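You operate a simulated robot arm through the tools that you are given. There is no shell and no other tool. Be economical: measure what you need, move in short steps, check, and stop when the job is done.

The job below is to be done with a simulated robot arm. You get a single attempt, and the scene is never put back.

## Task
Clamp the orange-ended block in the bed and sand off its dried glue.
Fine: then pad back and clamp open; leave the block in the bed.

Only the result counts: the job must be done as asked and must still hold three seconds after the hand-in. Knocking over, shifting, dropping, spilling or breaking anything else fails it.

## Robot
A 6-joint arm with a two-finger parallel gripper, fixed in place. Base frame: the origin is at the foot of the arm, x ahead of it, y to its left, z up; the work surface is at about z = 90. Readings come in cm, rad, newtons and seconds.
With the tool pointing down near the work surface it reaches from about 24 to 66 cm from the base axis. Its first joint turns from -1.152 to 1.152 rad. Payload 2.9 kg.
The TCP is the grasp point between the finger pads, 3 cm short of the fingertips. In the tool frame z runs along the fingers and y along their closing line. Largest opening 11 cm; finger width 2, thickness 1; the body of the gripper, 4.8 by 11.2 cm, starts 5.5 cm behind the TCP.
Orientation is that of the tool frame in the base frame, as a unit quaternion [w, x, y, z]. With the fingers straight down and closing along the base's y, the tool's x points along the base's -x, its y along +y and its z along -z.

## Interface
- The arm moves only by the tool move_arm. Its argument "increments" is a list of rows, each an object of numbers (a shift or turn left out is 0, a gripper value left out holds the last): "wx", "wy", "wz": the turn, a rotation vector about the base's x, y, z in rad; "x", "y", "z": the shift along the base's x, y, z in cm; "gripper": the finger opening in cm, from 0 to 11. In form: [{"wx": .., "wy": .., "wz": .., "x": .., "y": .., "z": .., "gripper": ..}, ...]. A call has 1 to 10 rows; each row shifts and turns the commanded pose from where the row before left it. Each row takes 0.2 s and may step no farther than 5 cm and 0.15 rad from the row before; otherwise, or with a gripper value out of range, the whole call is refused. Where a pose cannot be reached the arm comes as near as it can. A force on the tool above 70 N (or 10 N above the force at the start of the call, whichever is more), or a blocked arm, ends the call early, and 0.2 s more pass. Each finger travels about 10.8 cm/s and halts on what it meets, pressing with about 40 N; the grip force reading is that of the motor and also rises with nothing between the fingers. The clock runs only during rows and for 0.2 s after the last one: add rows that do not move to give the fingers time. The reply holds the time, the measured pose of the TCP, the force on the tool along the base axes, the opening and the grip force, in the units named above and with some noise.
- Cameras (640 x 400 px; columns grow to the right, rows downward): "scene" is fixed at [7.89, 43.03, 139.82]; the picture's right is [-0.76, -0.65, 0.00], its down [-0.29, 0.34, -0.89] and it looks along [0.58, -0.68, -0.45] (base axes); focal length 354 px, centre (320, 200). "wrist" rides on the gripper at [7.2, 1.7, -10.3] in the tool frame; the picture's right is [-0.23, 0.97, 0.00], its down [-0.76, -0.18, -0.62] and it looks along [-0.61, -0.14, 0.78] (tool axes); focal length 222 px, centre (320, 200). There is no depth. A picture from a camera that has moved, and an enlarged one, comes with that camera's place and axes in the base frame and with its lens.
- grab_frame(camera): a new picture of that camera. No time passes.
- enlarge(camera, box): a new picture of the part [left, top, right, bottom] of that camera's present view, enlarged. No time passes.
- hand_in(): hands the job in; it is judged then, once.

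Work in short steps. Places have to be worked out from the pictures, the camera data and where the tool is seen: move nearer, look again, correct. Check each grasp and each placing, and mend what went wrong. You have 120 turns and 76 pictures in all, those below and enlarged ones among them. Open the gripper and draw the arm clear of the work before you hand the job in, unless the task says otherwise; then end with one line.

The tools are called as a command line: name --argument value ..., lists and objects as JSON in quotes. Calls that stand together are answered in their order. move_arm: Moves the arm, as the interface text tells. Its arguments: {"type":"object","properties":{"increments":{"type":"array"}},"required":["increments"]} The other tools are called the same way: grab_frame (camera) takes a picture; enlarge (camera, box) takes an enlarged picture of a part of a camera's view; hand_in () hands the job in.

At the start:

```text
time: 0.0
tcp_pos: [45.53, 0.51, 121.49]
tcp_rot: [0.0, 0.0, 1.0, -0.001]
contact_force: [-0.3, 0.5, -0.1]
gripper_width: 11.01
grasp_force: 0.0
```

scene: 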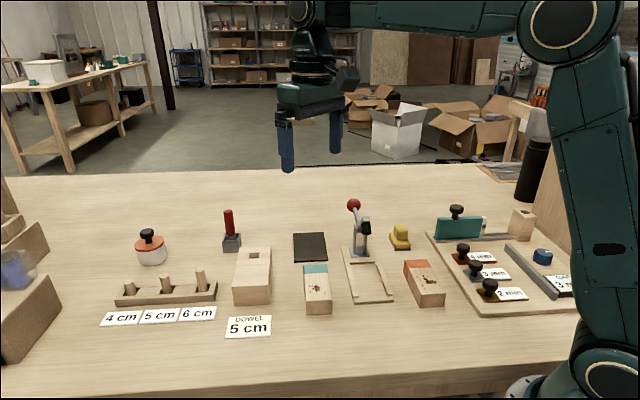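
wrist: 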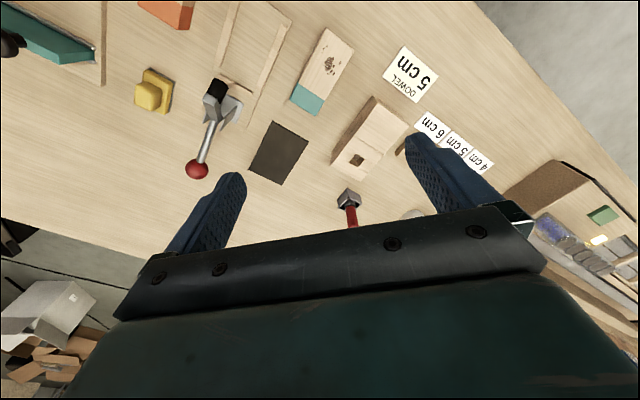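

The scene shows the bed with a toggle clamp, the orange-ended block beside it, a sanding pad (yellow handled?) and a dark sheet. I look closer first.

enlarge --camera "scene" --box '[280, 180, 460, 320]'

enlarge --camera "wrist" --box '[100, 0, 360, 200]'

```text
2.86 times, centred on (370, 250) of scene
camera zoom: at [7.89, 43.03, 139.82], right [-0.76, -0.65, 0.0], down [-0.29, 0.34, -0.89], along [0.58, -0.68, -0.45], focal length 1011 px, centre (177, 57)
```

zoom: 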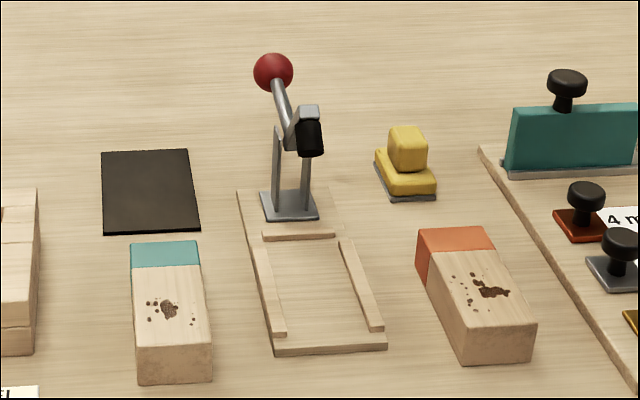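

```text
2.00 times, centred on (230, 100) of wrist
camera zoom: at [38.37, 2.18, 131.87], right [0.23, 0.97, 0.0], down [0.76, -0.18, 0.62], along [0.61, -0.14, -0.78], focal length 444 px, centre (500, 400)
```

zoom: 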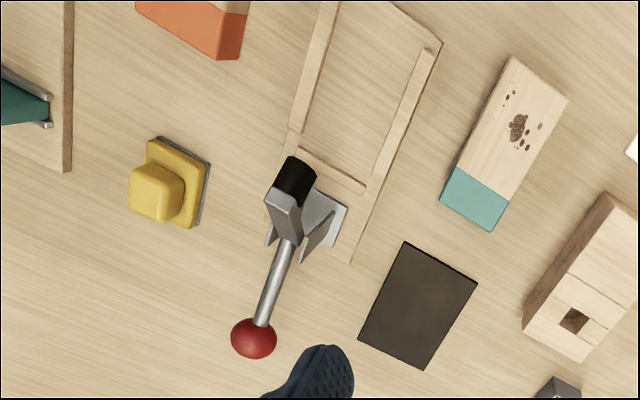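

The bed runs at about -45° (near edge around (34,-4), clamp near (49,-16)). The orange block's centre is about (29.4,-15.2), also at -45°. I turn the tool to -45° and go to a viewing pose.

move_arm --increments '[{"wz": -0.131, "x": -1.5, "z": -2}, {"wz": -0.131, "x": -1.5, "z": -2}, {"wz": -0.131, "x": -1.5, "z": -2}, {"wz": -0.131, "x": -1.5, "z": -2}, {"wz": -0.131, "x": -1.5, "z": -2}, {"wz": -0.13, "x": -1.5, "z": -2}, {}]'

grab_frame --camera "wrist"

```text
time: 1.6
tcp_pos: [36.45, 0.64, 109.3]
tcp_rot: [0.0, 0.384, 0.923, -0.001]
contact_force: [0.4, 0.0, 0.7]
gripper_width: 11.02
grasp_force: 0.0
```

```text
71 pictures are left
camera wrist: at [32.77, 6.96, 119.76], right [0.85, 0.53, 0.0], down [0.41, -0.66, 0.62], along [0.33, -0.53, -0.78], focal length 222 px, centre (320, 200)
```

wrist: 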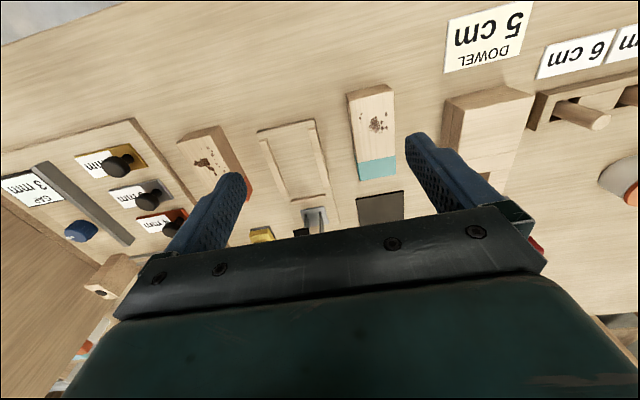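

The wrist camera sees mostly what is beneath itself, so I move 9 cm along the bed axis to look down at the bed and clamp.

move_arm --increments '[{"x": 3, "y": -3}, {"x": 3, "y": -3}, {"x": 2, "y": -2}, {}]'

grab_frame --camera "wrist"

enlarge --camera "wrist" --box '[160, 0, 420, 160]'

```text
time: 2.6
tcp_pos: [44.65, -7.48, 109.51]
tcp_rot: [0.0, 0.383, 0.924, -0.001]
contact_force: [0.5, -0.4, 0.2]
gripper_width: 11.0
grasp_force: 0.1
```

```text
70 pictures are left
camera wrist: at [40.81, -1.16, 119.91], right [0.85, 0.53, 0.0], down [0.41, -0.66, 0.62], along [0.33, -0.53, -0.78], focal length 222 px, centre (320, 200)
```

wrist: 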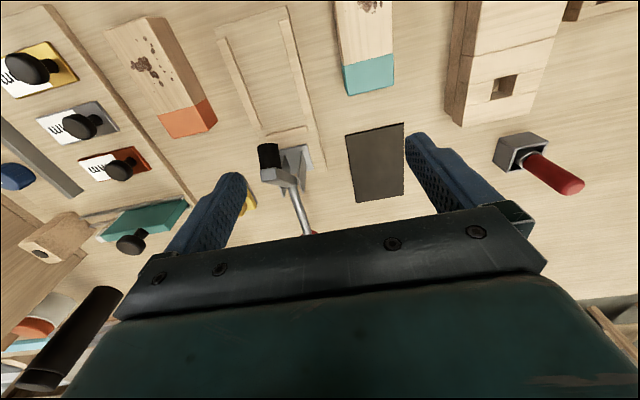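

```text
2.46 times, centred on (290, 80) of wrist
camera zoom: at [40.81, -1.16, 119.91], right [0.85, 0.53, 0.0], down [0.41, -0.66, 0.62], along [0.33, -0.53, -0.78], focal length 547 px, centre (394, 495)
```

zoom: 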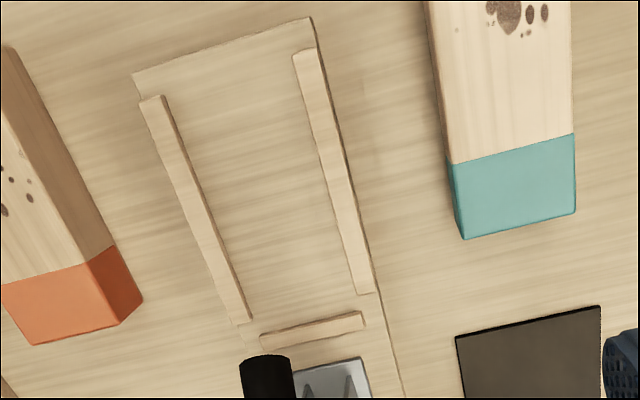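

The bed gap is about 5.7 cm, its axis about -45.6°, and the fence is near (42.9,-12.9). Now I look straight down at the orange block.

move_arm --increments '[{"x": -4, "y": -2.5}, {"x": -4, "y": -2.5}, {"x": -1, "y": -1, "z": -2}, {}]'

enlarge --camera "wrist" --box '[160, 0, 420, 160]'

```text
time: 3.6
tcp_pos: [35.57, -13.68, 107.28]
tcp_rot: [0.0, 0.382, 0.924, 0.0]
contact_force: [0.2, -0.3, 0.2]
gripper_width: 11.01
grasp_force: 0.0
```

```text
2.46 times, centred on (290, 80) of wrist
camera zoom: at [31.75, -7.25, 117.7], right [0.85, 0.53, 0.0], down [0.41, -0.66, 0.62], along [0.33, -0.53, -0.78], focal length 547 px, centre (394, 495)
```

zoom: 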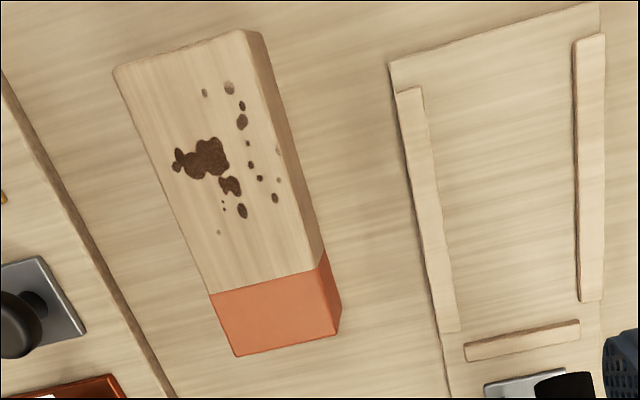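

Block: centre about (29.1,-15.1), 11.2×5×3.2 cm, yaw about -45.6°. I go above it with an opening of 8, gripping slightly on the near side.

move_arm --increments '[{"wz": -0.012, "x": -3.5, "y": -0.45, "gripper": 8}, {"x": -3.5, "y": -0.45, "z": -2}, {"z": -4}, {"z": -3}, {}]'

grab_frame --camera "wrist"

enlarge --camera "scene" --box '[320, 180, 500, 320]'

```text
time: 4.8
tcp_pos: [28.4, -14.34, 98.47]
tcp_rot: [0.0, 0.388, 0.921, -0.001]
contact_force: [-0.3, -0.1, -1.3]
gripper_width: 8.02
grasp_force: 0.1
```

```text
67 pictures are left
camera wrist: at [24.68, -7.9, 108.77], right [0.86, 0.52, 0.0], down [0.4, -0.67, 0.62], along [0.32, -0.53, -0.78], focal length 222 px, centre (320, 200)
```

wrist: 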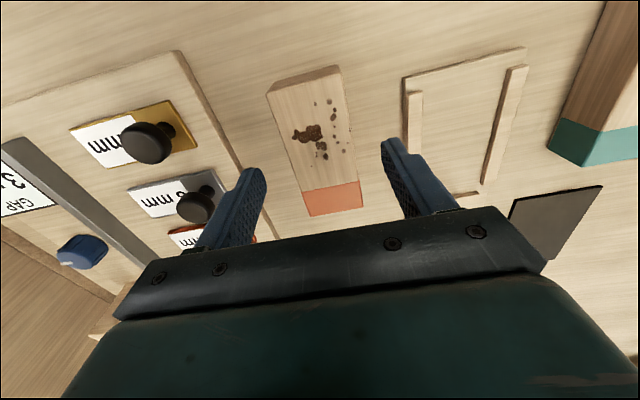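

```text
2.86 times, centred on (410, 250) of scene
camera zoom: at [7.89, 43.03, 139.82], right [-0.76, -0.65, 0.0], down [-0.29, 0.34, -0.89], along [0.58, -0.68, -0.45], focal length 1011 px, centre (63, 57)
```

zoom: 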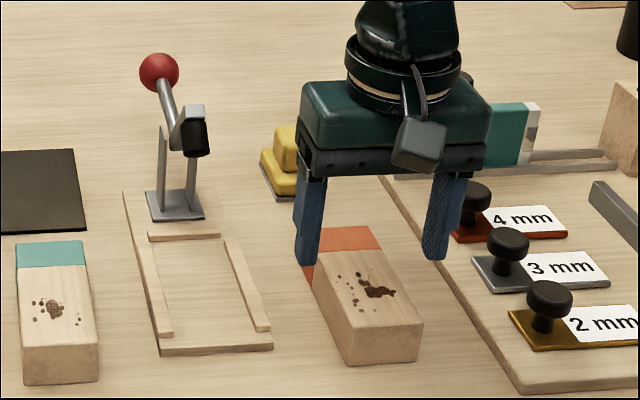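

The tool sits centred over the block; I lower to about z 94.5 and close.

move_arm --increments '[{"z": -2}, {"z": -2}, {}, {"gripper": 4}, {}, {}]'

enlarge --camera "scene" --box '[320, 180, 500, 320]'

```text
time: 6.2
tcp_pos: [28.56, -14.44, 94.45]
tcp_rot: [-0.001, 0.388, 0.922, 0.0]
contact_force: [0.0, -0.2, 0.2]
gripper_width: 4.94
grasp_force: 40.0
```

```text
2.86 times, centred on (410, 250) of scene
camera zoom: at [7.89, 43.03, 139.82], right [-0.76, -0.65, 0.0], down [-0.29, 0.34, -0.89], along [0.58, -0.68, -0.45], focal length 1011 px, centre (63, 57)
```

zoom: 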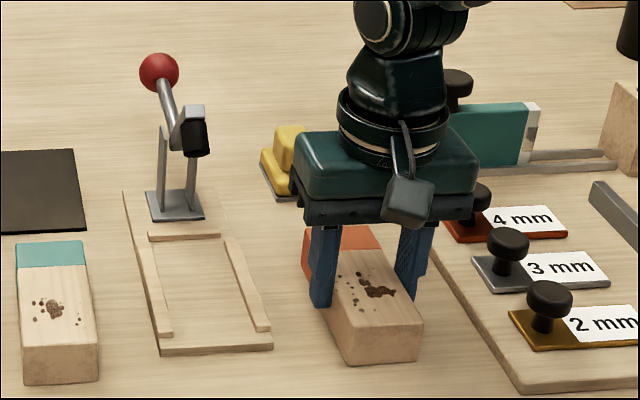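

Gripped (4.94 cm wide). I lift it and carry it to 2 cm short of the target over the bed.

move_arm --increments '[{"z": 4}, {"x": 2.8, "y": 2.6}, {"x": 2.8, "y": 2.6}, {"x": 2.6, "y": 2.5}, {}]'

enlarge --camera "scene" --box '[280, 180, 460, 320]'

enlarge --camera "wrist" --box '[190, 0, 450, 200]'

```text
time: 7.4
tcp_pos: [36.74, -6.8, 98.33]
tcp_rot: [0.0, 0.388, 0.922, 0.0]
contact_force: [-0.4, 0.3, -1.2]
gripper_width: 4.93
grasp_force: 39.6
```

```text
2.86 times, centred on (370, 250) of scene
camera zoom: at [7.89, 43.03, 139.82], right [-0.76, -0.65, 0.0], down [-0.29, 0.34, -0.89], along [0.58, -0.68, -0.45], focal length 1011 px, centre (177, 57)
```

zoom: 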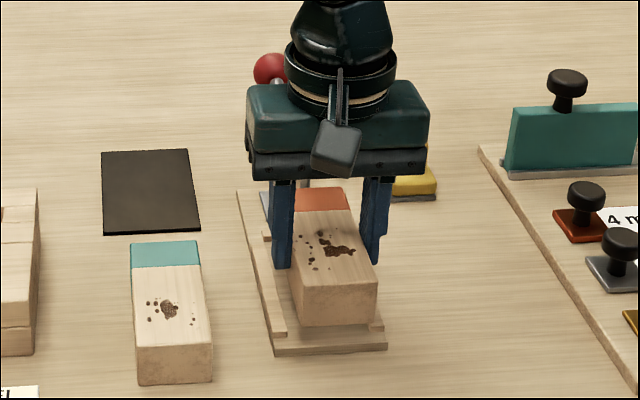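

```text
2.00 times, centred on (320, 100) of wrist
camera zoom: at [32.97, -0.39, 108.73], right [0.86, 0.52, 0.0], down [0.41, -0.67, 0.62], along [0.32, -0.53, -0.78], focal length 444 px, centre (320, 400)
```

zoom: 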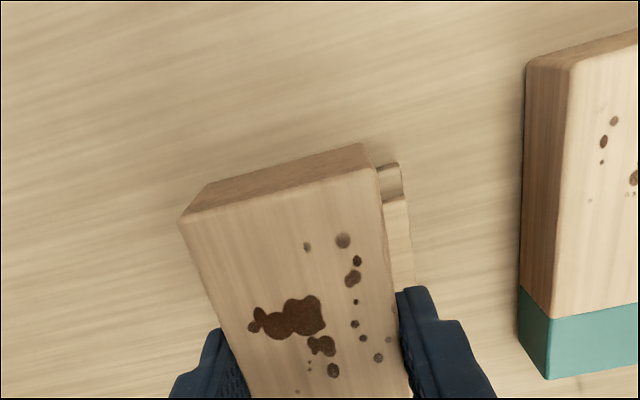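

The block is aligned with the bed centreline. I lower slightly, go forward below the clamp foot and down onto the bed, watching force.

move_arm --increments '[{"z": -1.2}, {"x": 0.6, "y": -0.6}, {"x": 0.6, "y": -0.65}, {"z": -1}, {"z": -0.5}, {}]'

enlarge --camera "scene" --box '[320, 200, 420, 320]'

enlarge --camera "wrist" --box '[190, 0, 450, 200]'

```text
time: 8.8
tcp_pos: [37.76, -8.04, 95.76]
tcp_rot: [0.0, 0.389, 0.921, 0.001]
contact_force: [-0.3, -0.4, -0.8]
gripper_width: 4.92
grasp_force: 40.1
```

```text
3.33 times, centred on (370, 260) of scene
camera zoom: at [7.89, 43.03, 139.82], right [-0.76, -0.65, 0.0], down [-0.29, 0.34, -0.89], along [0.58, -0.68, -0.45], focal length 1179 px, centre (153, 0)
```

zoom: 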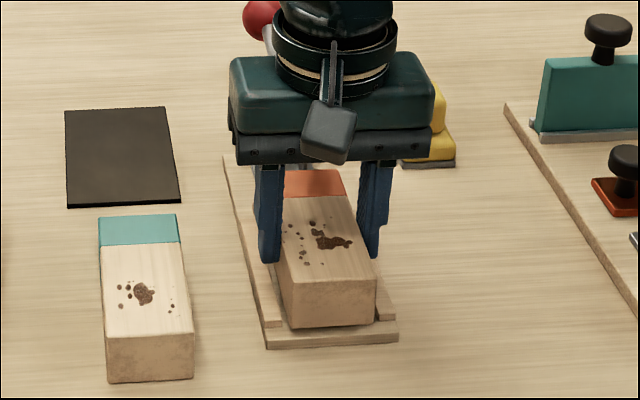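

```text
2.00 times, centred on (320, 100) of wrist
camera zoom: at [34.14, -1.64, 106.17], right [0.86, 0.52, 0.0], down [0.41, -0.67, 0.62], along [0.32, -0.53, -0.78], focal length 444 px, centre (320, 400)
```

zoom: 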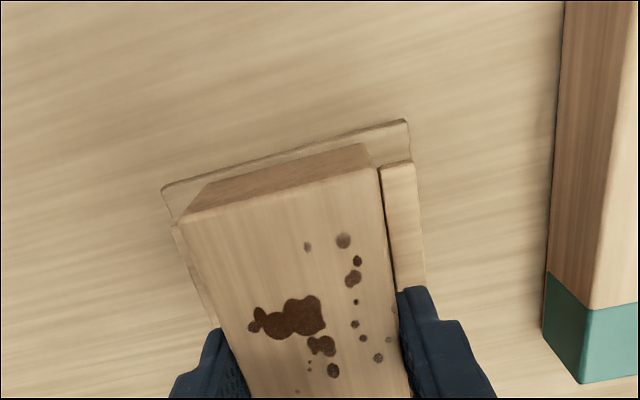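

It's still about 0.5 cm above the floor of the bed and a hair left of the centreline; I correct and lower gently.

move_arm --increments '[{"x": 0.12, "y": 0.12}, {"z": -0.3}, {"z": -0.3}, {}]'

enlarge --camera "wrist" --box '[190, 0, 450, 200]'

```text
time: 9.8
tcp_pos: [37.95, -7.91, 95.23]
tcp_rot: [-0.001, 0.388, 0.922, 0.0]
contact_force: [0.7, 0.7, -0.6]
gripper_width: 4.89
grasp_force: 40.1
```

```text
2.00 times, centred on (320, 100) of wrist
camera zoom: at [34.26, -1.55, 105.58], right [0.86, 0.52, 0.0], down [0.4, -0.67, 0.62], along [0.32, -0.53, -0.78], focal length 444 px, centre (320, 400)
```

zoom: 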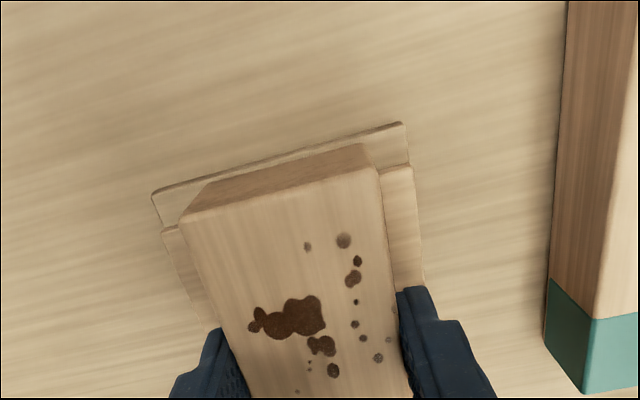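

No contact yet; the block sits symmetric between the rails. I continue lowering.

move_arm --increments '[{"z": -0.2}, {"z": -0.2}, {}]'

```text
time: 10.6
tcp_pos: [37.98, -7.85, 94.99]
tcp_rot: [0.003, 0.389, 0.921, 0.0]
contact_force: [-17.8, 0.4, 51.1]
gripper_width: 4.91
grasp_force: 39.8
```

Contact at z≈95.0. I relieve the force and check whether the block rests on the floor, a rail, or whether fingertips touch the rails.

move_arm --increments '[{"z": 0.2}, {}]'

enlarge --camera "scene" --box '[340, 240, 400, 310]'

enlarge --camera "wrist" --box '[250, 50, 410, 150]'

```text
time: 11.2
tcp_pos: [38.01, -7.82, 95.06]
tcp_rot: [0.001, 0.39, 0.921, 0.0]
contact_force: [-13.2, -2.4, 24.3]
gripper_width: 4.9
grasp_force: 40.1
```

```text
5.71 times, centred on (370, 275) of scene
camera zoom: at [7.82, 43.03, 139.82], right [-0.76, -0.65, 0.0], down [-0.29, 0.34, -0.89], along [0.58, -0.68, -0.45], focal length 2021 px, centre (34, -229)
```

zoom: 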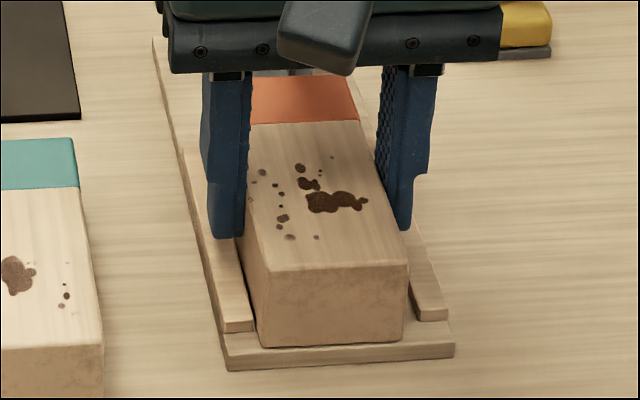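

```text
4.00 times, centred on (330, 100) of wrist
camera zoom: at [34.27, -1.5, 105.44], right [0.86, 0.52, 0.0], down [0.4, -0.67, 0.62], along [0.32, -0.53, -0.78], focal length 888 px, centre (280, 600)
```

zoom: 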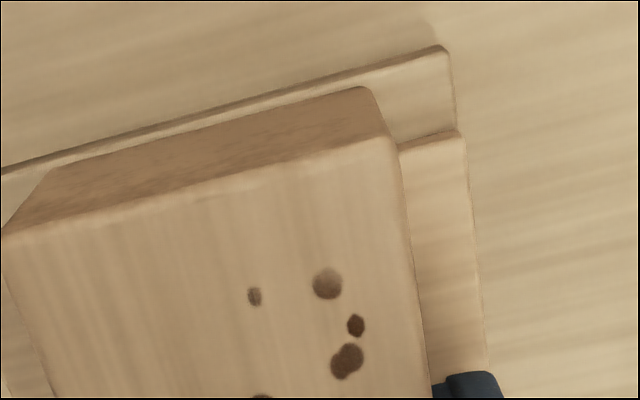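

The block lies between the rails practically on the bed floor. I open slightly, then check seating.

move_arm --increments '[{"z": 0.15}, {"gripper": 6.2}, {}, {}]'

enlarge --camera "scene" --box '[340, 240, 400, 310]'

```text
time: 12.2
tcp_pos: [38.01, -7.74, 95.12]
tcp_rot: [0.0, 0.388, 0.922, -0.001]
contact_force: [-0.5, 1.0, -0.3]
gripper_width: 6.22
grasp_force: 0.1
```

```text
5.71 times, centred on (370, 275) of scene
camera zoom: at [7.89, 43.03, 139.82], right [-0.76, -0.65, 0.0], down [-0.29, 0.34, -0.89], along [0.58, -0.68, -0.45], focal length 2021 px, centre (34, -229)
```

zoom: 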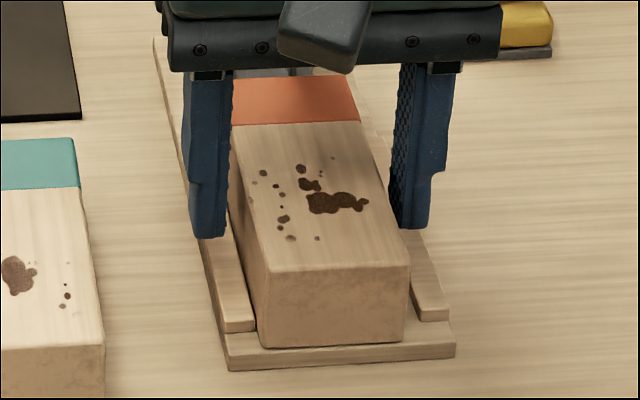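

The block did not move on release, so it rests on the floor. I retreat up and view the seating and the clamp from above.

move_arm --increments '[{"z": 4}, {"z": 5}, {"z": 5}, {"x": 3, "y": -1}, {"x": 3.6, "gripper": 11}, {}]'

enlarge --camera "wrist" --box '[200, 40, 360, 200]'

enlarge --camera "scene" --box '[330, 190, 420, 270]'

```text
time: 13.6
tcp_pos: [44.69, -8.59, 109.01]
tcp_rot: [0.0, 0.389, 0.921, 0.0]
contact_force: [0.0, -0.5, 0.1]
gripper_width: 11.0
grasp_force: 0.0
```

```text
2.50 times, centred on (280, 120) of wrist
camera zoom: at [41.0, -2.29, 119.51], right [0.86, 0.52, 0.0], down [0.4, -0.67, 0.62], along [0.32, -0.53, -0.78], focal length 555 px, centre (420, 400)
```

zoom: 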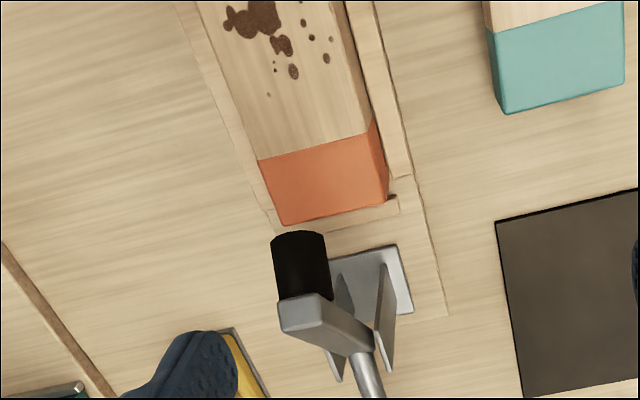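

```text
5.00 times, centred on (375, 230) of scene
camera zoom: at [7.89, 43.03, 139.82], right [-0.76, -0.65, 0.0], down [-0.29, 0.34, -0.89], along [0.58, -0.68, -0.45], focal length 1768 px, centre (45, 50)
```

zoom: 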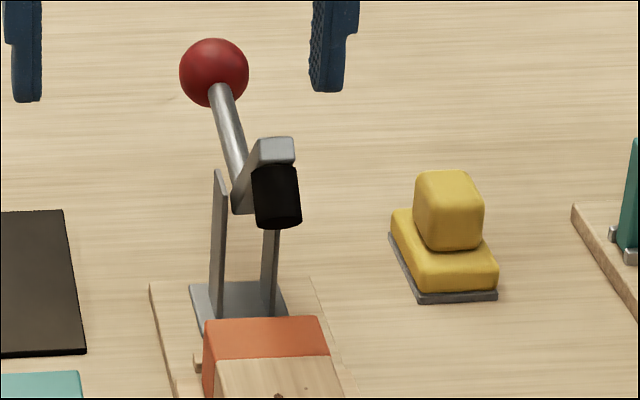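

The block is seated at the fence. To understand the clamp geometry, I take a side view by yawing the tool to about +45° on the pad side.

move_arm --increments '[{"wz": 0.145, "x": -0.4, "y": -1.2, "z": 1}, {"wz": 0.145, "x": -0.4, "y": -1.2}, {"wz": 0.145, "x": -0.4, "y": -1.2}, {"wz": 0.145, "x": -0.4, "y": -1.2}, {"wz": 0.145, "x": -0.4, "y": -1.2}, {"wz": 0.145, "x": -0.4, "y": -1.2}, {"wz": 0.145, "x": -0.4, "y": -1.2}, {"wz": 0.145, "x": -0.4, "y": -1.2}, {"wz": 0.145, "x": -0.4, "y": -1.2}, {"wz": 0.145, "y": -1.2}]'

grab_frame --camera "wrist"

```text
time: 15.8
tcp_pos: [41.0, -20.93, 110.04]
tcp_rot: [0.0, -0.321, 0.947, -0.001]
contact_force: [0.9, 0.5, -1.1]
gripper_width: 11.0
grasp_force: 0.1
```

```text
54 pictures are left
camera wrist: at [34.37, -23.95, 120.48], right [-0.41, 0.91, 0.0], down [0.71, 0.32, 0.62], along [0.57, 0.26, -0.78], focal length 222 px, centre (320, 200)
```

wrist: 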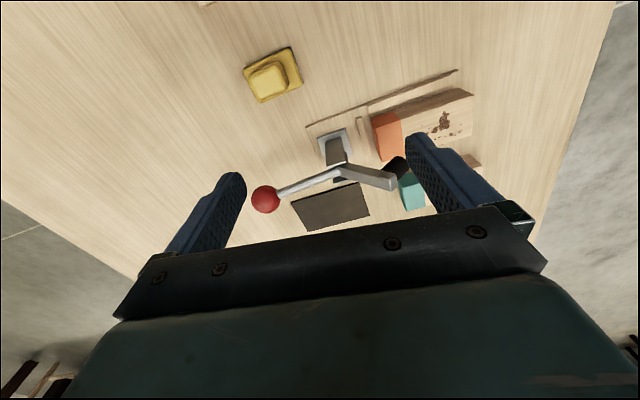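

enlarge --camera "wrist" --box '[230, 30, 430, 230]'

```text
2.00 times, centred on (330, 130) of wrist
camera zoom: at [34.37, -23.95, 120.48], right [-0.41, 0.91, 0.0], down [0.71, 0.32, 0.62], along [0.57, 0.26, -0.78], focal length 444 px, centre (300, 340)
```

zoom: 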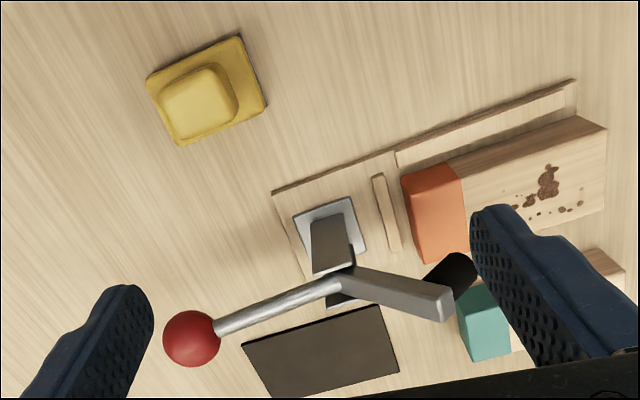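

The side view gives the lever: pivot ≈ (s15.1, z97.4), ball centre ≈ (52.5,-23.0,98.9) with arm about 9.7 cm, foot raised. Closing means swinging the ball up and toward the block by about 50°. I go above the ball at yaw -45.7°.

move_arm --increments '[{"wz": -0.145, "x": 1.15, "y": -0.2, "gripper": 7}, {"wz": -0.145, "x": 1.15, "y": -0.2}, {"wz": -0.145, "x": 1.15, "y": -0.2}, {"wz": -0.145, "x": 1.15, "y": -0.2}, {"wz": -0.145, "x": 1.15, "y": -0.2}, {"wz": -0.145, "x": 1.15, "y": -0.2}, {"wz": -0.145, "x": 1.15, "y": -0.2}, {"wz": -0.145, "x": 1.15, "y": -0.2}, {"wz": -0.145, "x": 1.15, "y": -0.2}, {"wz": -0.145, "x": 1.15, "y": -0.2}]'

move_arm --increments '[{"z": -3}, {}]'

enlarge --camera "wrist" --box '[190, 50, 450, 230]'

enlarge --camera "scene" --box '[290, 140, 430, 260]'

```text
time: 18.0
tcp_pos: [52.46, -22.79, 110.21]
tcp_rot: [0.001, 0.389, 0.921, 0.0]
contact_force: [-0.3, 0.1, 0.5]
gripper_width: 7.0
grasp_force: 0.0
```

```text
time: 18.6
tcp_pos: [52.58, -23.03, 107.21]
tcp_rot: [0.0, 0.389, 0.921, 0.0]
contact_force: [0.8, -0.7, -0.4]
gripper_width: 6.99
grasp_force: 0.1
```

```text
2.22 times, centred on (320, 140) of wrist
camera zoom: at [48.83, -16.59, 117.55], right [0.86, 0.52, 0.0], down [0.4, -0.67, 0.62], along [0.32, -0.53, -0.78], focal length 494 px, centre (320, 333)
```

zoom: 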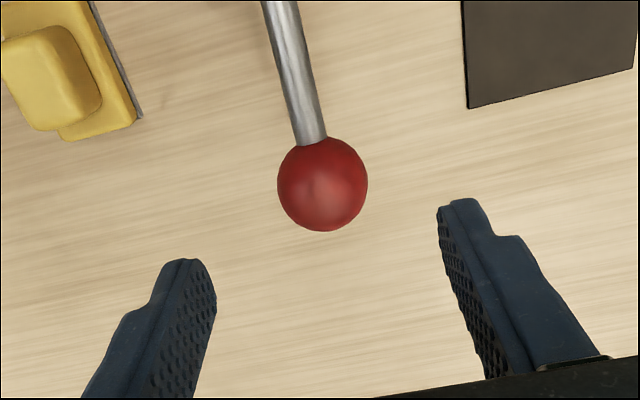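

```text
3.33 times, centred on (360, 200) of scene
camera zoom: at [7.89, 43.03, 139.82], right [-0.76, -0.65, 0.0], down [-0.29, 0.34, -0.89], along [0.58, -0.68, -0.45], focal length 1179 px, centre (187, 200)
```

zoom: 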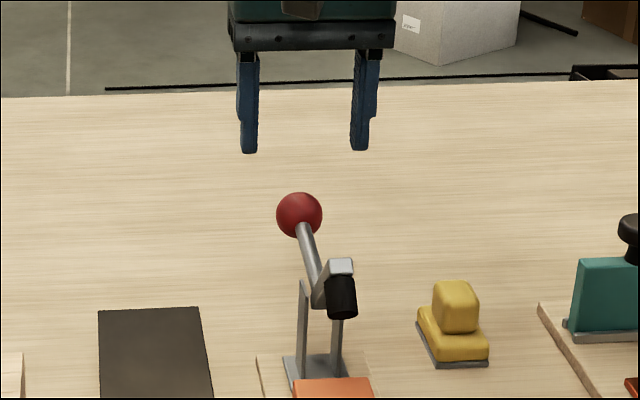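

The ball is at about (52.8,-23.05,98.9), just under the TCP. I descend and close on it.

move_arm --increments '[{"x": 0.15, "y": -0.1, "z": -3}, {"z": -3}, {"z": -2.3}, {}, {"gripper": 2.5}, {}, {}]'

enlarge --camera "wrist" --box '[190, 50, 450, 230]'

```text
time: 20.2
tcp_pos: [52.56, -23.02, 98.75]
tcp_rot: [0.001, 0.387, 0.922, 0.0]
contact_force: [10.6, 8.1, -5.3]
gripper_width: 3.53
grasp_force: 45.0
```

```text
2.22 times, centred on (320, 140) of wrist
camera zoom: at [48.93, -16.64, 109.16], right [0.85, 0.52, 0.0], down [0.41, -0.67, 0.62], along [0.33, -0.53, -0.78], focal length 494 px, centre (320, 333)
```

zoom: 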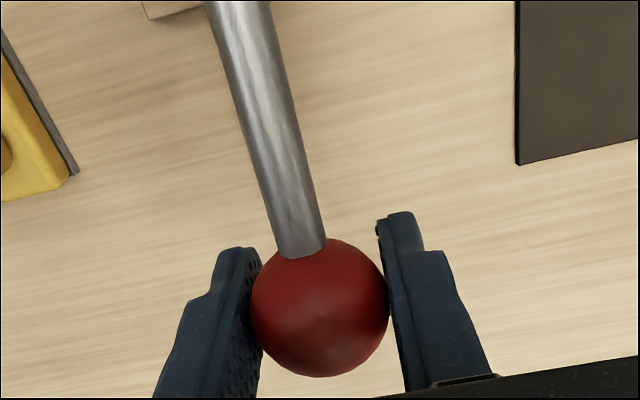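

Ball gripped (3.5 cm). I start the arc with two small steps and check forces.

move_arm --increments '[{"x": 0.1, "y": 0.1}, {"x": -0.12, "y": 0.12, "z": 0.75}, {"x": -0.12, "y": 0.12, "z": 0.75}, {"x": -0.39, "y": 0.4, "z": 1.43}, {}]'

enlarge --camera "scene" --box '[290, 140, 430, 260]'

```text
time: 21.4
tcp_pos: [52.03, -22.33, 101.62]
tcp_rot: [-0.002, 0.39, 0.921, 0.0]
contact_force: [-0.4, -9.9, -11.0]
gripper_width: 3.54
grasp_force: 45.3
```

```text
3.33 times, centred on (360, 200) of scene
camera zoom: at [7.9, 42.99, 139.83], right [-0.76, -0.65, 0.0], down [-0.29, 0.34, -0.89], along [0.58, -0.68, -0.45], focal length 1179 px, centre (187, 200)
```

zoom: 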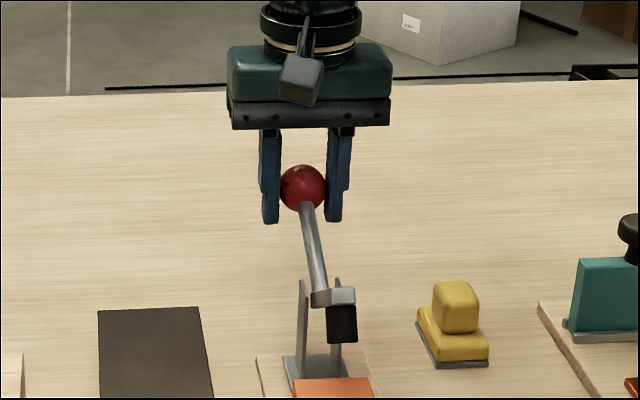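

The lever turns and the foot comes down. I continue the arc.

move_arm --increments '[{"x": -0.28, "y": 0.22, "z": 0.68}, {"x": -0.28, "y": 0.25, "z": 0.66}, {"x": -0.34, "y": 0.35, "z": 0.6}, {"x": -0.34, "y": 0.35, "z": 0.59}, {}]'

enlarge --camera "scene" --box '[290, 140, 430, 280]'

```text
time: 22.6
tcp_pos: [50.85, -21.26, 104.31]
tcp_rot: [0.0, 0.389, 0.921, 0.0]
contact_force: [-3.2, -19.7, -6.5]
gripper_width: 3.54
grasp_force: 45.8
```

```text
2.86 times, centred on (360, 210) of scene
camera zoom: at [7.88, 42.97, 139.84], right [-0.76, -0.65, 0.0], down [-0.29, 0.34, -0.89], along [0.58, -0.68, -0.45], focal length 1011 px, centre (206, 171)
```

zoom: 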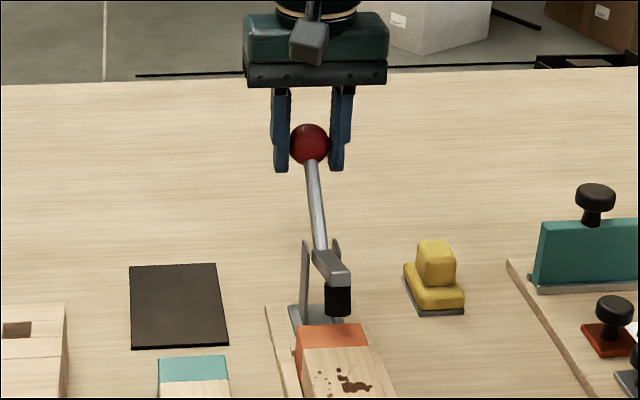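

Foot is close to the orange end. Side force suggests being ~0.2 cm off; I correct while continuing.

move_arm --increments '[{"x": -0.4, "y": 0.25, "z": 0.53}, {"x": -0.42, "y": 0.33, "z": 0.5}, {"x": -0.45, "y": 0.42, "z": 0.42}, {}]'

enlarge --camera "scene" --box '[320, 180, 420, 280]'

```text
time: 23.6
tcp_pos: [49.92, -20.23, 105.9]
tcp_rot: [0.003, 0.388, 0.922, 0.0]
contact_force: [13.7, -9.8, 7.1]
gripper_width: 3.54
grasp_force: 44.9
```

```text
4.00 times, centred on (370, 230) of scene
camera zoom: at [7.92, 43.0, 139.83], right [-0.76, -0.65, 0.0], down [-0.29, 0.34, -0.89], along [0.58, -0.68, -0.45], focal length 1415 px, centre (120, 80)
```

zoom: 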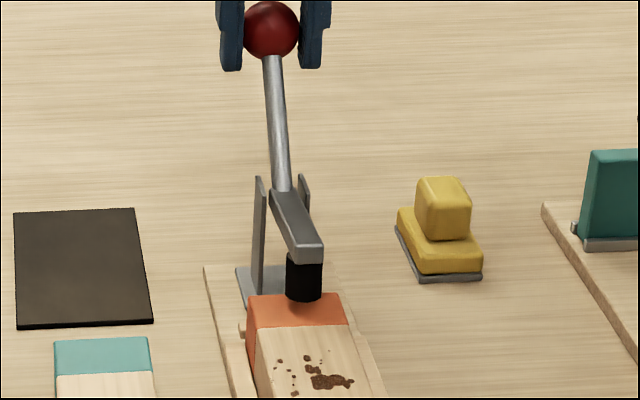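

Foot nearly on the block; outward force is building (16 N). I push on a little more.

move_arm --increments '[{"x": -0.25, "y": 0.25, "z": 0.2}, {"x": -0.25, "y": 0.25, "z": 0.18}, {}]'

enlarge --camera "scene" --box '[320, 180, 420, 280]'

```text
time: 24.4
tcp_pos: [49.32, -19.59, 106.33]
tcp_rot: [0.005, 0.387, 0.922, 0.0]
contact_force: [19.8, -7.0, 7.3]
gripper_width: 3.53
grasp_force: 45.2
```

```text
4.00 times, centred on (370, 230) of scene
camera zoom: at [7.93, 43.01, 139.82], right [-0.76, -0.65, 0.0], down [-0.29, 0.34, -0.89], along [0.58, -0.68, -0.45], focal length 1415 px, centre (120, 80)
```

zoom: 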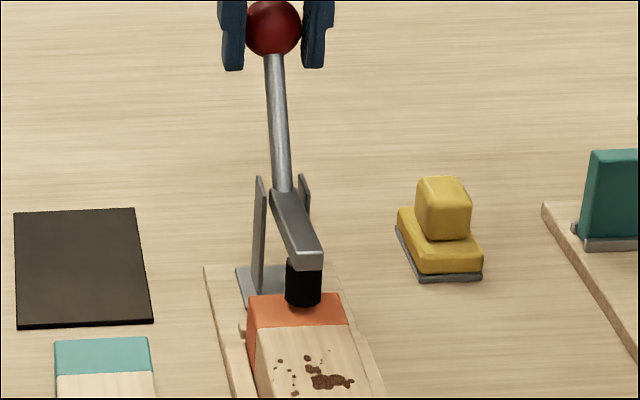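

Still moving and not yet resisting hard; I continue the arc.

move_arm --increments '[{"x": -0.2, "y": 0.33, "z": 0.15}, {"x": -0.25, "y": 0.3, "z": 0.13}, {"x": -0.28, "y": 0.28, "z": 0.1}, {}]'

enlarge --camera "scene" --box '[320, 180, 420, 280]'

```text
time: 25.4
tcp_pos: [48.25, -18.65, 106.46]
tcp_rot: [-0.003, 0.387, 0.922, 0.0]
contact_force: [0.4, -0.4, 0.2]
gripper_width: 2.49
grasp_force: 0.1
```

```text
4.00 times, centred on (370, 230) of scene
camera zoom: at [7.88, 43.03, 139.82], right [-0.76, -0.65, 0.0], down [-0.29, 0.34, -0.89], along [0.58, -0.68, -0.45], focal length 1415 px, centre (120, 80)
```

zoom: 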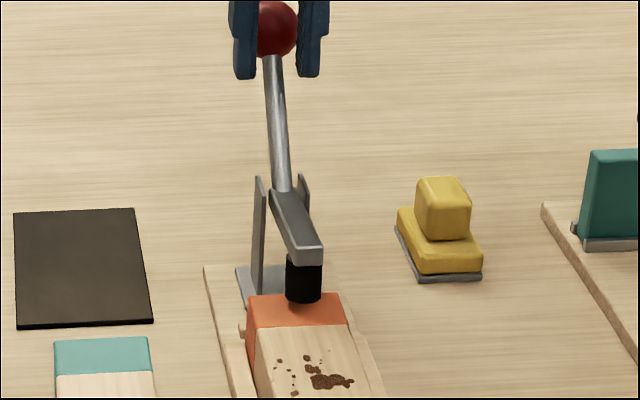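

The grip slipped off the ball near the end of travel. I look at it closely.

enlarge --camera "wrist" --box '[190, 50, 450, 230]'

enlarge --camera "scene" --box '[360, 215, 420, 265]'

```text
2.22 times, centred on (320, 140) of wrist
camera zoom: at [44.66, -12.23, 116.81], right [0.85, 0.52, 0.0], down [0.41, -0.67, 0.62], along [0.32, -0.53, -0.78], focal length 494 px, centre (320, 333)
```

zoom: 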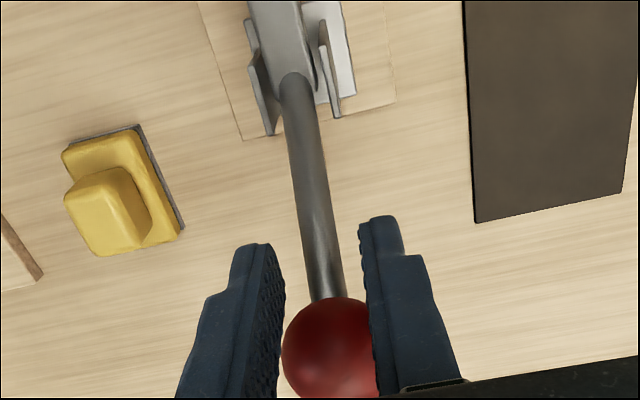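

```text
8.00 times, centred on (390, 240) of scene
camera zoom: at [7.88, 43.03, 139.82], right [-0.76, -0.65, 0.0], down [-0.29, 0.34, -0.89], along [0.58, -0.68, -0.45], focal length 2830 px, centre (-240, -120)
```

zoom: 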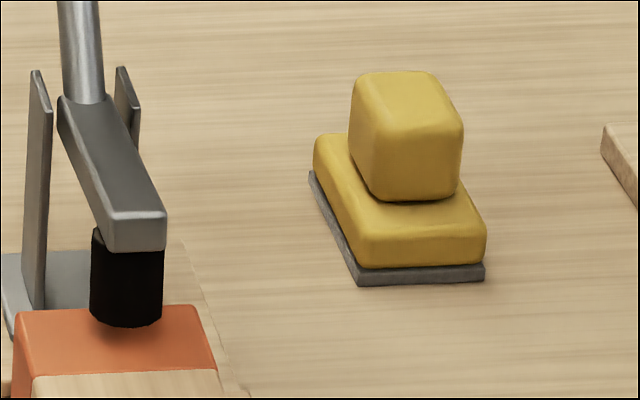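

The foot is a little above the block still, and the lever holds by itself with the ball at about (50.1,-20.4,105.2). I'll go behind the ball and push it forward with nearly closed fingers instead.

move_arm --increments '[{"gripper": 7}, {}, {"z": 4}, {"z": 2}, {"x": 2.25, "y": -2.3}, {"x": 2.25, "y": -2.3, "gripper": 1.6}, {}, {"z": -3}, {"z": -3.3}, {}]'

enlarge --camera "wrist" --box '[190, 50, 450, 230]'

enlarge --camera "scene" --box '[320, 140, 420, 280]'

```text
time: 27.6
tcp_pos: [52.96, -23.25, 106.02]
tcp_rot: [0.001, 0.389, 0.921, -0.001]
contact_force: [-0.6, 0.3, -0.3]
gripper_width: 1.6
grasp_force: 0.1
```

```text
2.22 times, centred on (320, 140) of wrist
camera zoom: at [49.25, -16.88, 116.42], right [0.86, 0.52, 0.0], down [0.4, -0.67, 0.62], along [0.32, -0.53, -0.78], focal length 494 px, centre (320, 333)
```

zoom: 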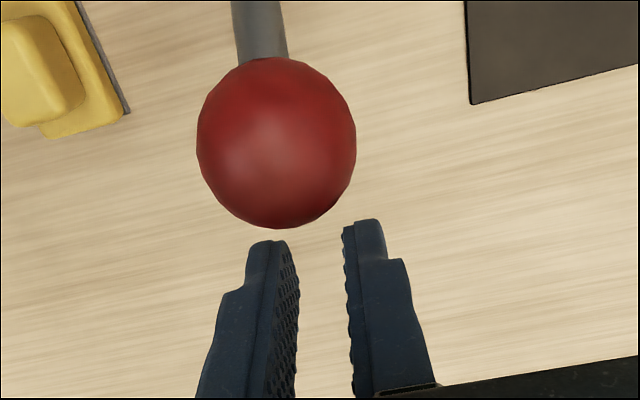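

```text
2.86 times, centred on (370, 210) of scene
camera zoom: at [7.89, 43.03, 139.82], right [-0.76, -0.65, 0.0], down [-0.29, 0.34, -0.89], along [0.58, -0.68, -0.45], focal length 1011 px, centre (177, 171)
```

zoom: 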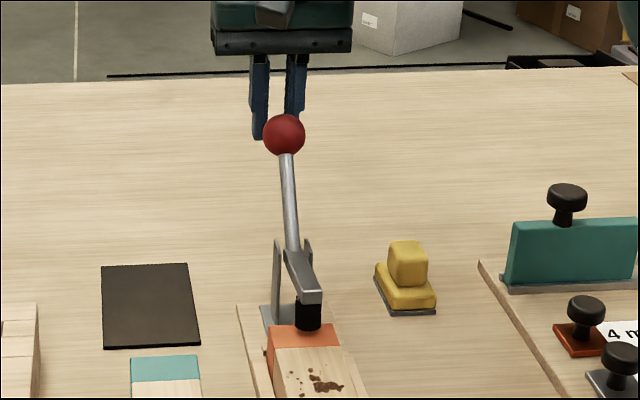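

Fingers are aligned behind the ball. I push toward the block in small steps.

move_arm --increments '[{"x": -0.5, "y": 0.52}, {"x": -0.5, "y": 0.52}, {"x": -0.3, "y": 0.31}, {"x": -0.3, "y": 0.31, "z": 0.1}, {"x": -0.3, "y": 0.31, "z": 0.1}, {}]'

enlarge --camera "scene" --box '[320, 180, 420, 280]'

```text
time: 29.0
tcp_pos: [51.17, -21.54, 106.45]
tcp_rot: [0.007, 0.391, 0.921, 0.0]
contact_force: [22.1, -35.1, -3.3]
gripper_width: 2.2
grasp_force: 14.6
```

```text
4.00 times, centred on (370, 230) of scene
camera zoom: at [7.96, 42.92, 139.85], right [-0.76, -0.65, 0.0], down [-0.29, 0.34, -0.89], along [0.58, -0.68, -0.45], focal length 1415 px, centre (120, 80)
```

zoom: 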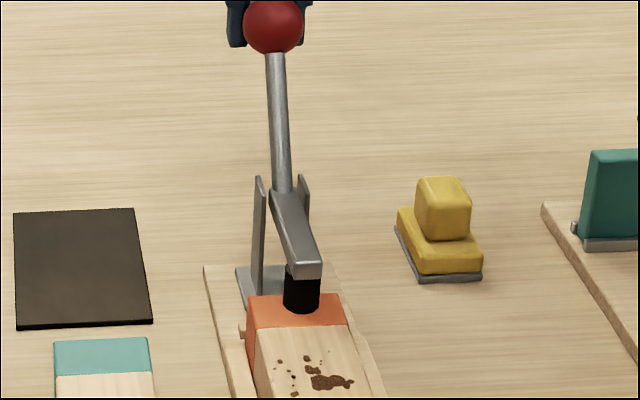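

Foot is pressing lower now with 41 N push. A bit more.

move_arm --increments '[{"x": -0.2, "y": 0.2, "z": 0.05}, {"x": -0.2, "y": 0.2, "z": 0.05}, {"x": -0.2, "y": 0.2, "z": 0.05}, {}]'

enlarge --camera "scene" --box '[360, 215, 420, 265]'

```text
time: 29.6
tcp_pos: [51.37, -21.89, 106.77]
tcp_rot: [0.023, 0.394, 0.919, 0.0]
contact_force: [30.3, -30.4, 0.0]
gripper_width: 0.0
grasp_force: 37.8
stopped in row 3: the force on the tool passed its limit (the readings are from after the stop); the commanded pose is now the measured one
```

```text
8.00 times, centred on (390, 240) of scene
camera zoom: at [7.98, 42.94, 139.84], right [-0.76, -0.65, 0.0], down [-0.29, 0.34, -0.89], along [0.58, -0.68, -0.45], focal length 2830 px, centre (-240, -120)
```

zoom: 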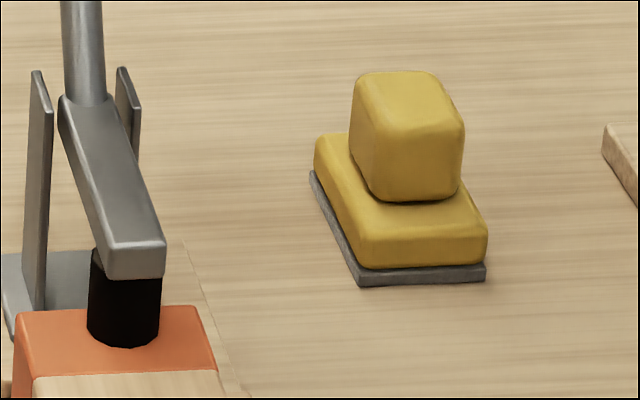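

The foot now touches the orange end. I back off from the ball and check whether the clamp stays closed.

move_arm --increments '[{"x": 0.7, "y": -0.7}, {"x": 1.2, "y": -1.2}, {}]'

enlarge --camera "scene" --box '[360, 215, 420, 265]'

enlarge --camera "wrist" --box '[190, 50, 450, 230]'

```text
time: 30.4
tcp_pos: [53.13, -23.16, 106.55]
tcp_rot: [0.012, 0.391, 0.92, 0.0]
contact_force: [0.7, -0.1, -0.2]
gripper_width: 1.59
grasp_force: 0.1
```

```text
8.00 times, centred on (390, 240) of scene
camera zoom: at [7.89, 43.03, 139.82], right [-0.76, -0.65, 0.0], down [-0.29, 0.34, -0.89], along [0.58, -0.68, -0.45], focal length 2830 px, centre (-240, -120)
```

zoom: 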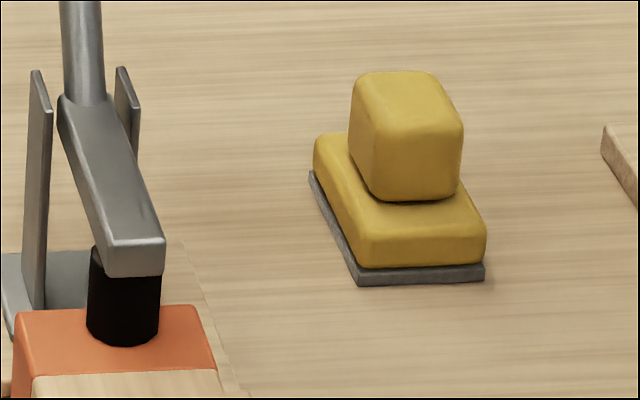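

```text
2.22 times, centred on (320, 140) of wrist
camera zoom: at [49.09, -16.69, 116.82], right [0.86, 0.51, 0.01], down [0.39, -0.67, 0.64], along [0.34, -0.54, -0.77], focal length 494 px, centre (320, 333)
```

zoom: 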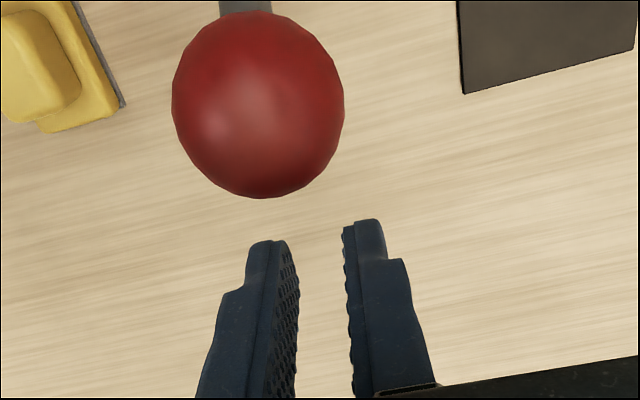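

The clamp stays closed by itself with the foot on the block. Now I go over the sanding pad (≈(41.2,-26.8), also about -45°) for a look.

move_arm --increments '[{"z": 3}, {"x": -3, "y": -2}, {"x": -3, "y": -1.5}, {"x": -2.6, "y": -0.8, "gripper": 7}, {"z": -3}, {}]'

enlarge --camera "wrist" --box '[190, 50, 450, 230]'

```text
time: 31.9
tcp_pos: [44.38, -27.61, 106.73]
tcp_rot: [0.014, 0.392, 0.92, 0.0]
contact_force: [-0.4, -0.4, 0.1]
gripper_width: 7.01
grasp_force: 0.2
```

```text
2.22 times, centred on (320, 140) of wrist
camera zoom: at [40.44, -21.03, 116.93], right [0.86, 0.51, 0.02], down [0.38, -0.67, 0.64], along [0.34, -0.54, -0.77], focal length 494 px, centre (320, 333)
```

zoom: 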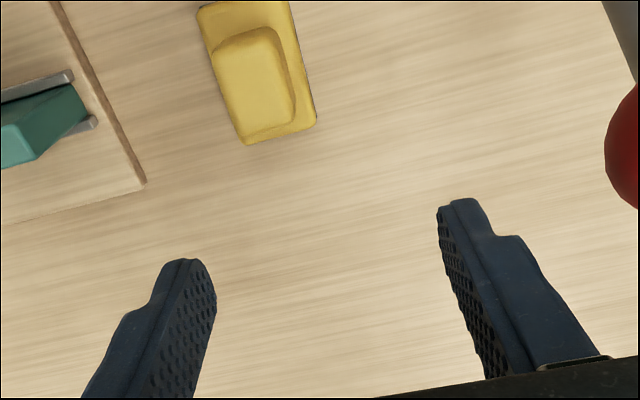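

I level out the slight tilt left from the push, and shift to centre the pad in view.

move_arm --increments '[{"wx": 0.011, "wy": 0.0258, "wz": 0.008, "x": -3.9, "y": 0.4}, {}, {}]'

enlarge --camera "wrist" --box '[190, 50, 450, 230]'

```text
time: 32.6
tcp_pos: [40.47, -27.02, 106.57]
tcp_rot: [-0.001, 0.388, 0.921, 0.0]
contact_force: [0.1, -0.7, 0.1]
gripper_width: 7.01
grasp_force: 0.0
```

```text
2.22 times, centred on (320, 140) of wrist
camera zoom: at [36.81, -20.74, 117.04], right [0.86, 0.52, 0.0], down [0.41, -0.67, 0.62], along [0.32, -0.53, -0.78], focal length 494 px, centre (320, 333)
```

zoom: 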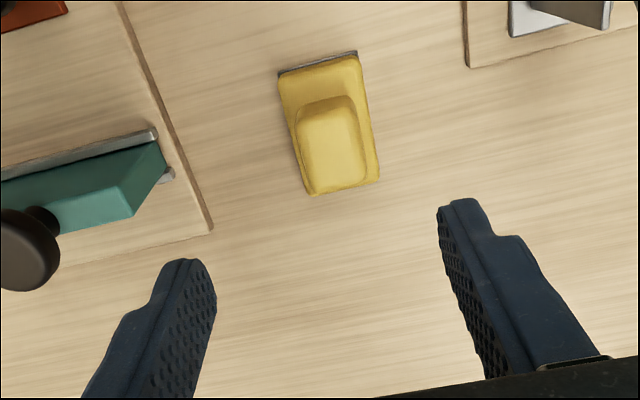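

Pad: centre ≈(41.15,-26.9), 6×3.9 cm, handle about 3.2 cm wide, top ≈95.3. I descend over the handle to z≈95.3 and grip.

move_arm --increments '[{"x": 0.7, "y": 0.15, "z": -3}, {"z": -4}, {"z": -2}, {}]'

enlarge --camera "wrist" --box '[190, 50, 450, 230]'

enlarge --camera "scene" --box '[350, 180, 450, 260]'

```text
time: 33.6
tcp_pos: [41.12, -26.95, 97.59]
tcp_rot: [-0.002, 0.389, 0.921, 0.0]
contact_force: [0.4, -0.2, -0.2]
gripper_width: 6.99
grasp_force: 0.1
```

```text
2.22 times, centred on (320, 140) of wrist
camera zoom: at [37.36, -20.55, 107.97], right [0.86, 0.52, 0.0], down [0.41, -0.67, 0.62], along [0.32, -0.53, -0.78], focal length 494 px, centre (320, 333)
```

zoom: 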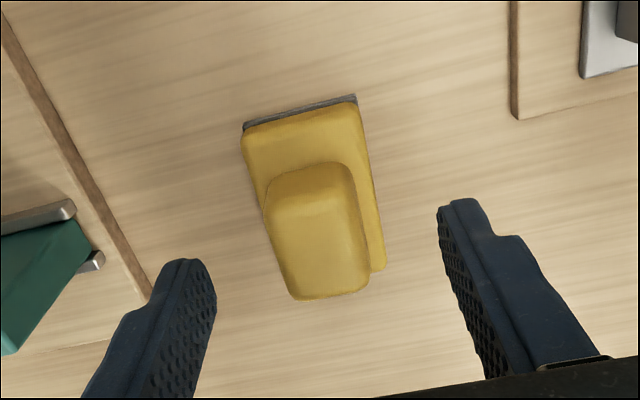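

```text
5.00 times, centred on (400, 220) of scene
camera zoom: at [7.89, 43.03, 139.82], right [-0.76, -0.65, 0.0], down [-0.29, 0.34, -0.89], along [0.58, -0.68, -0.45], focal length 1768 px, centre (-80, 100)
```

zoom: 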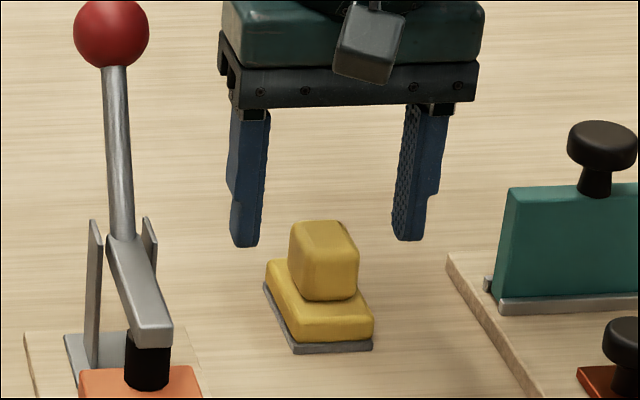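

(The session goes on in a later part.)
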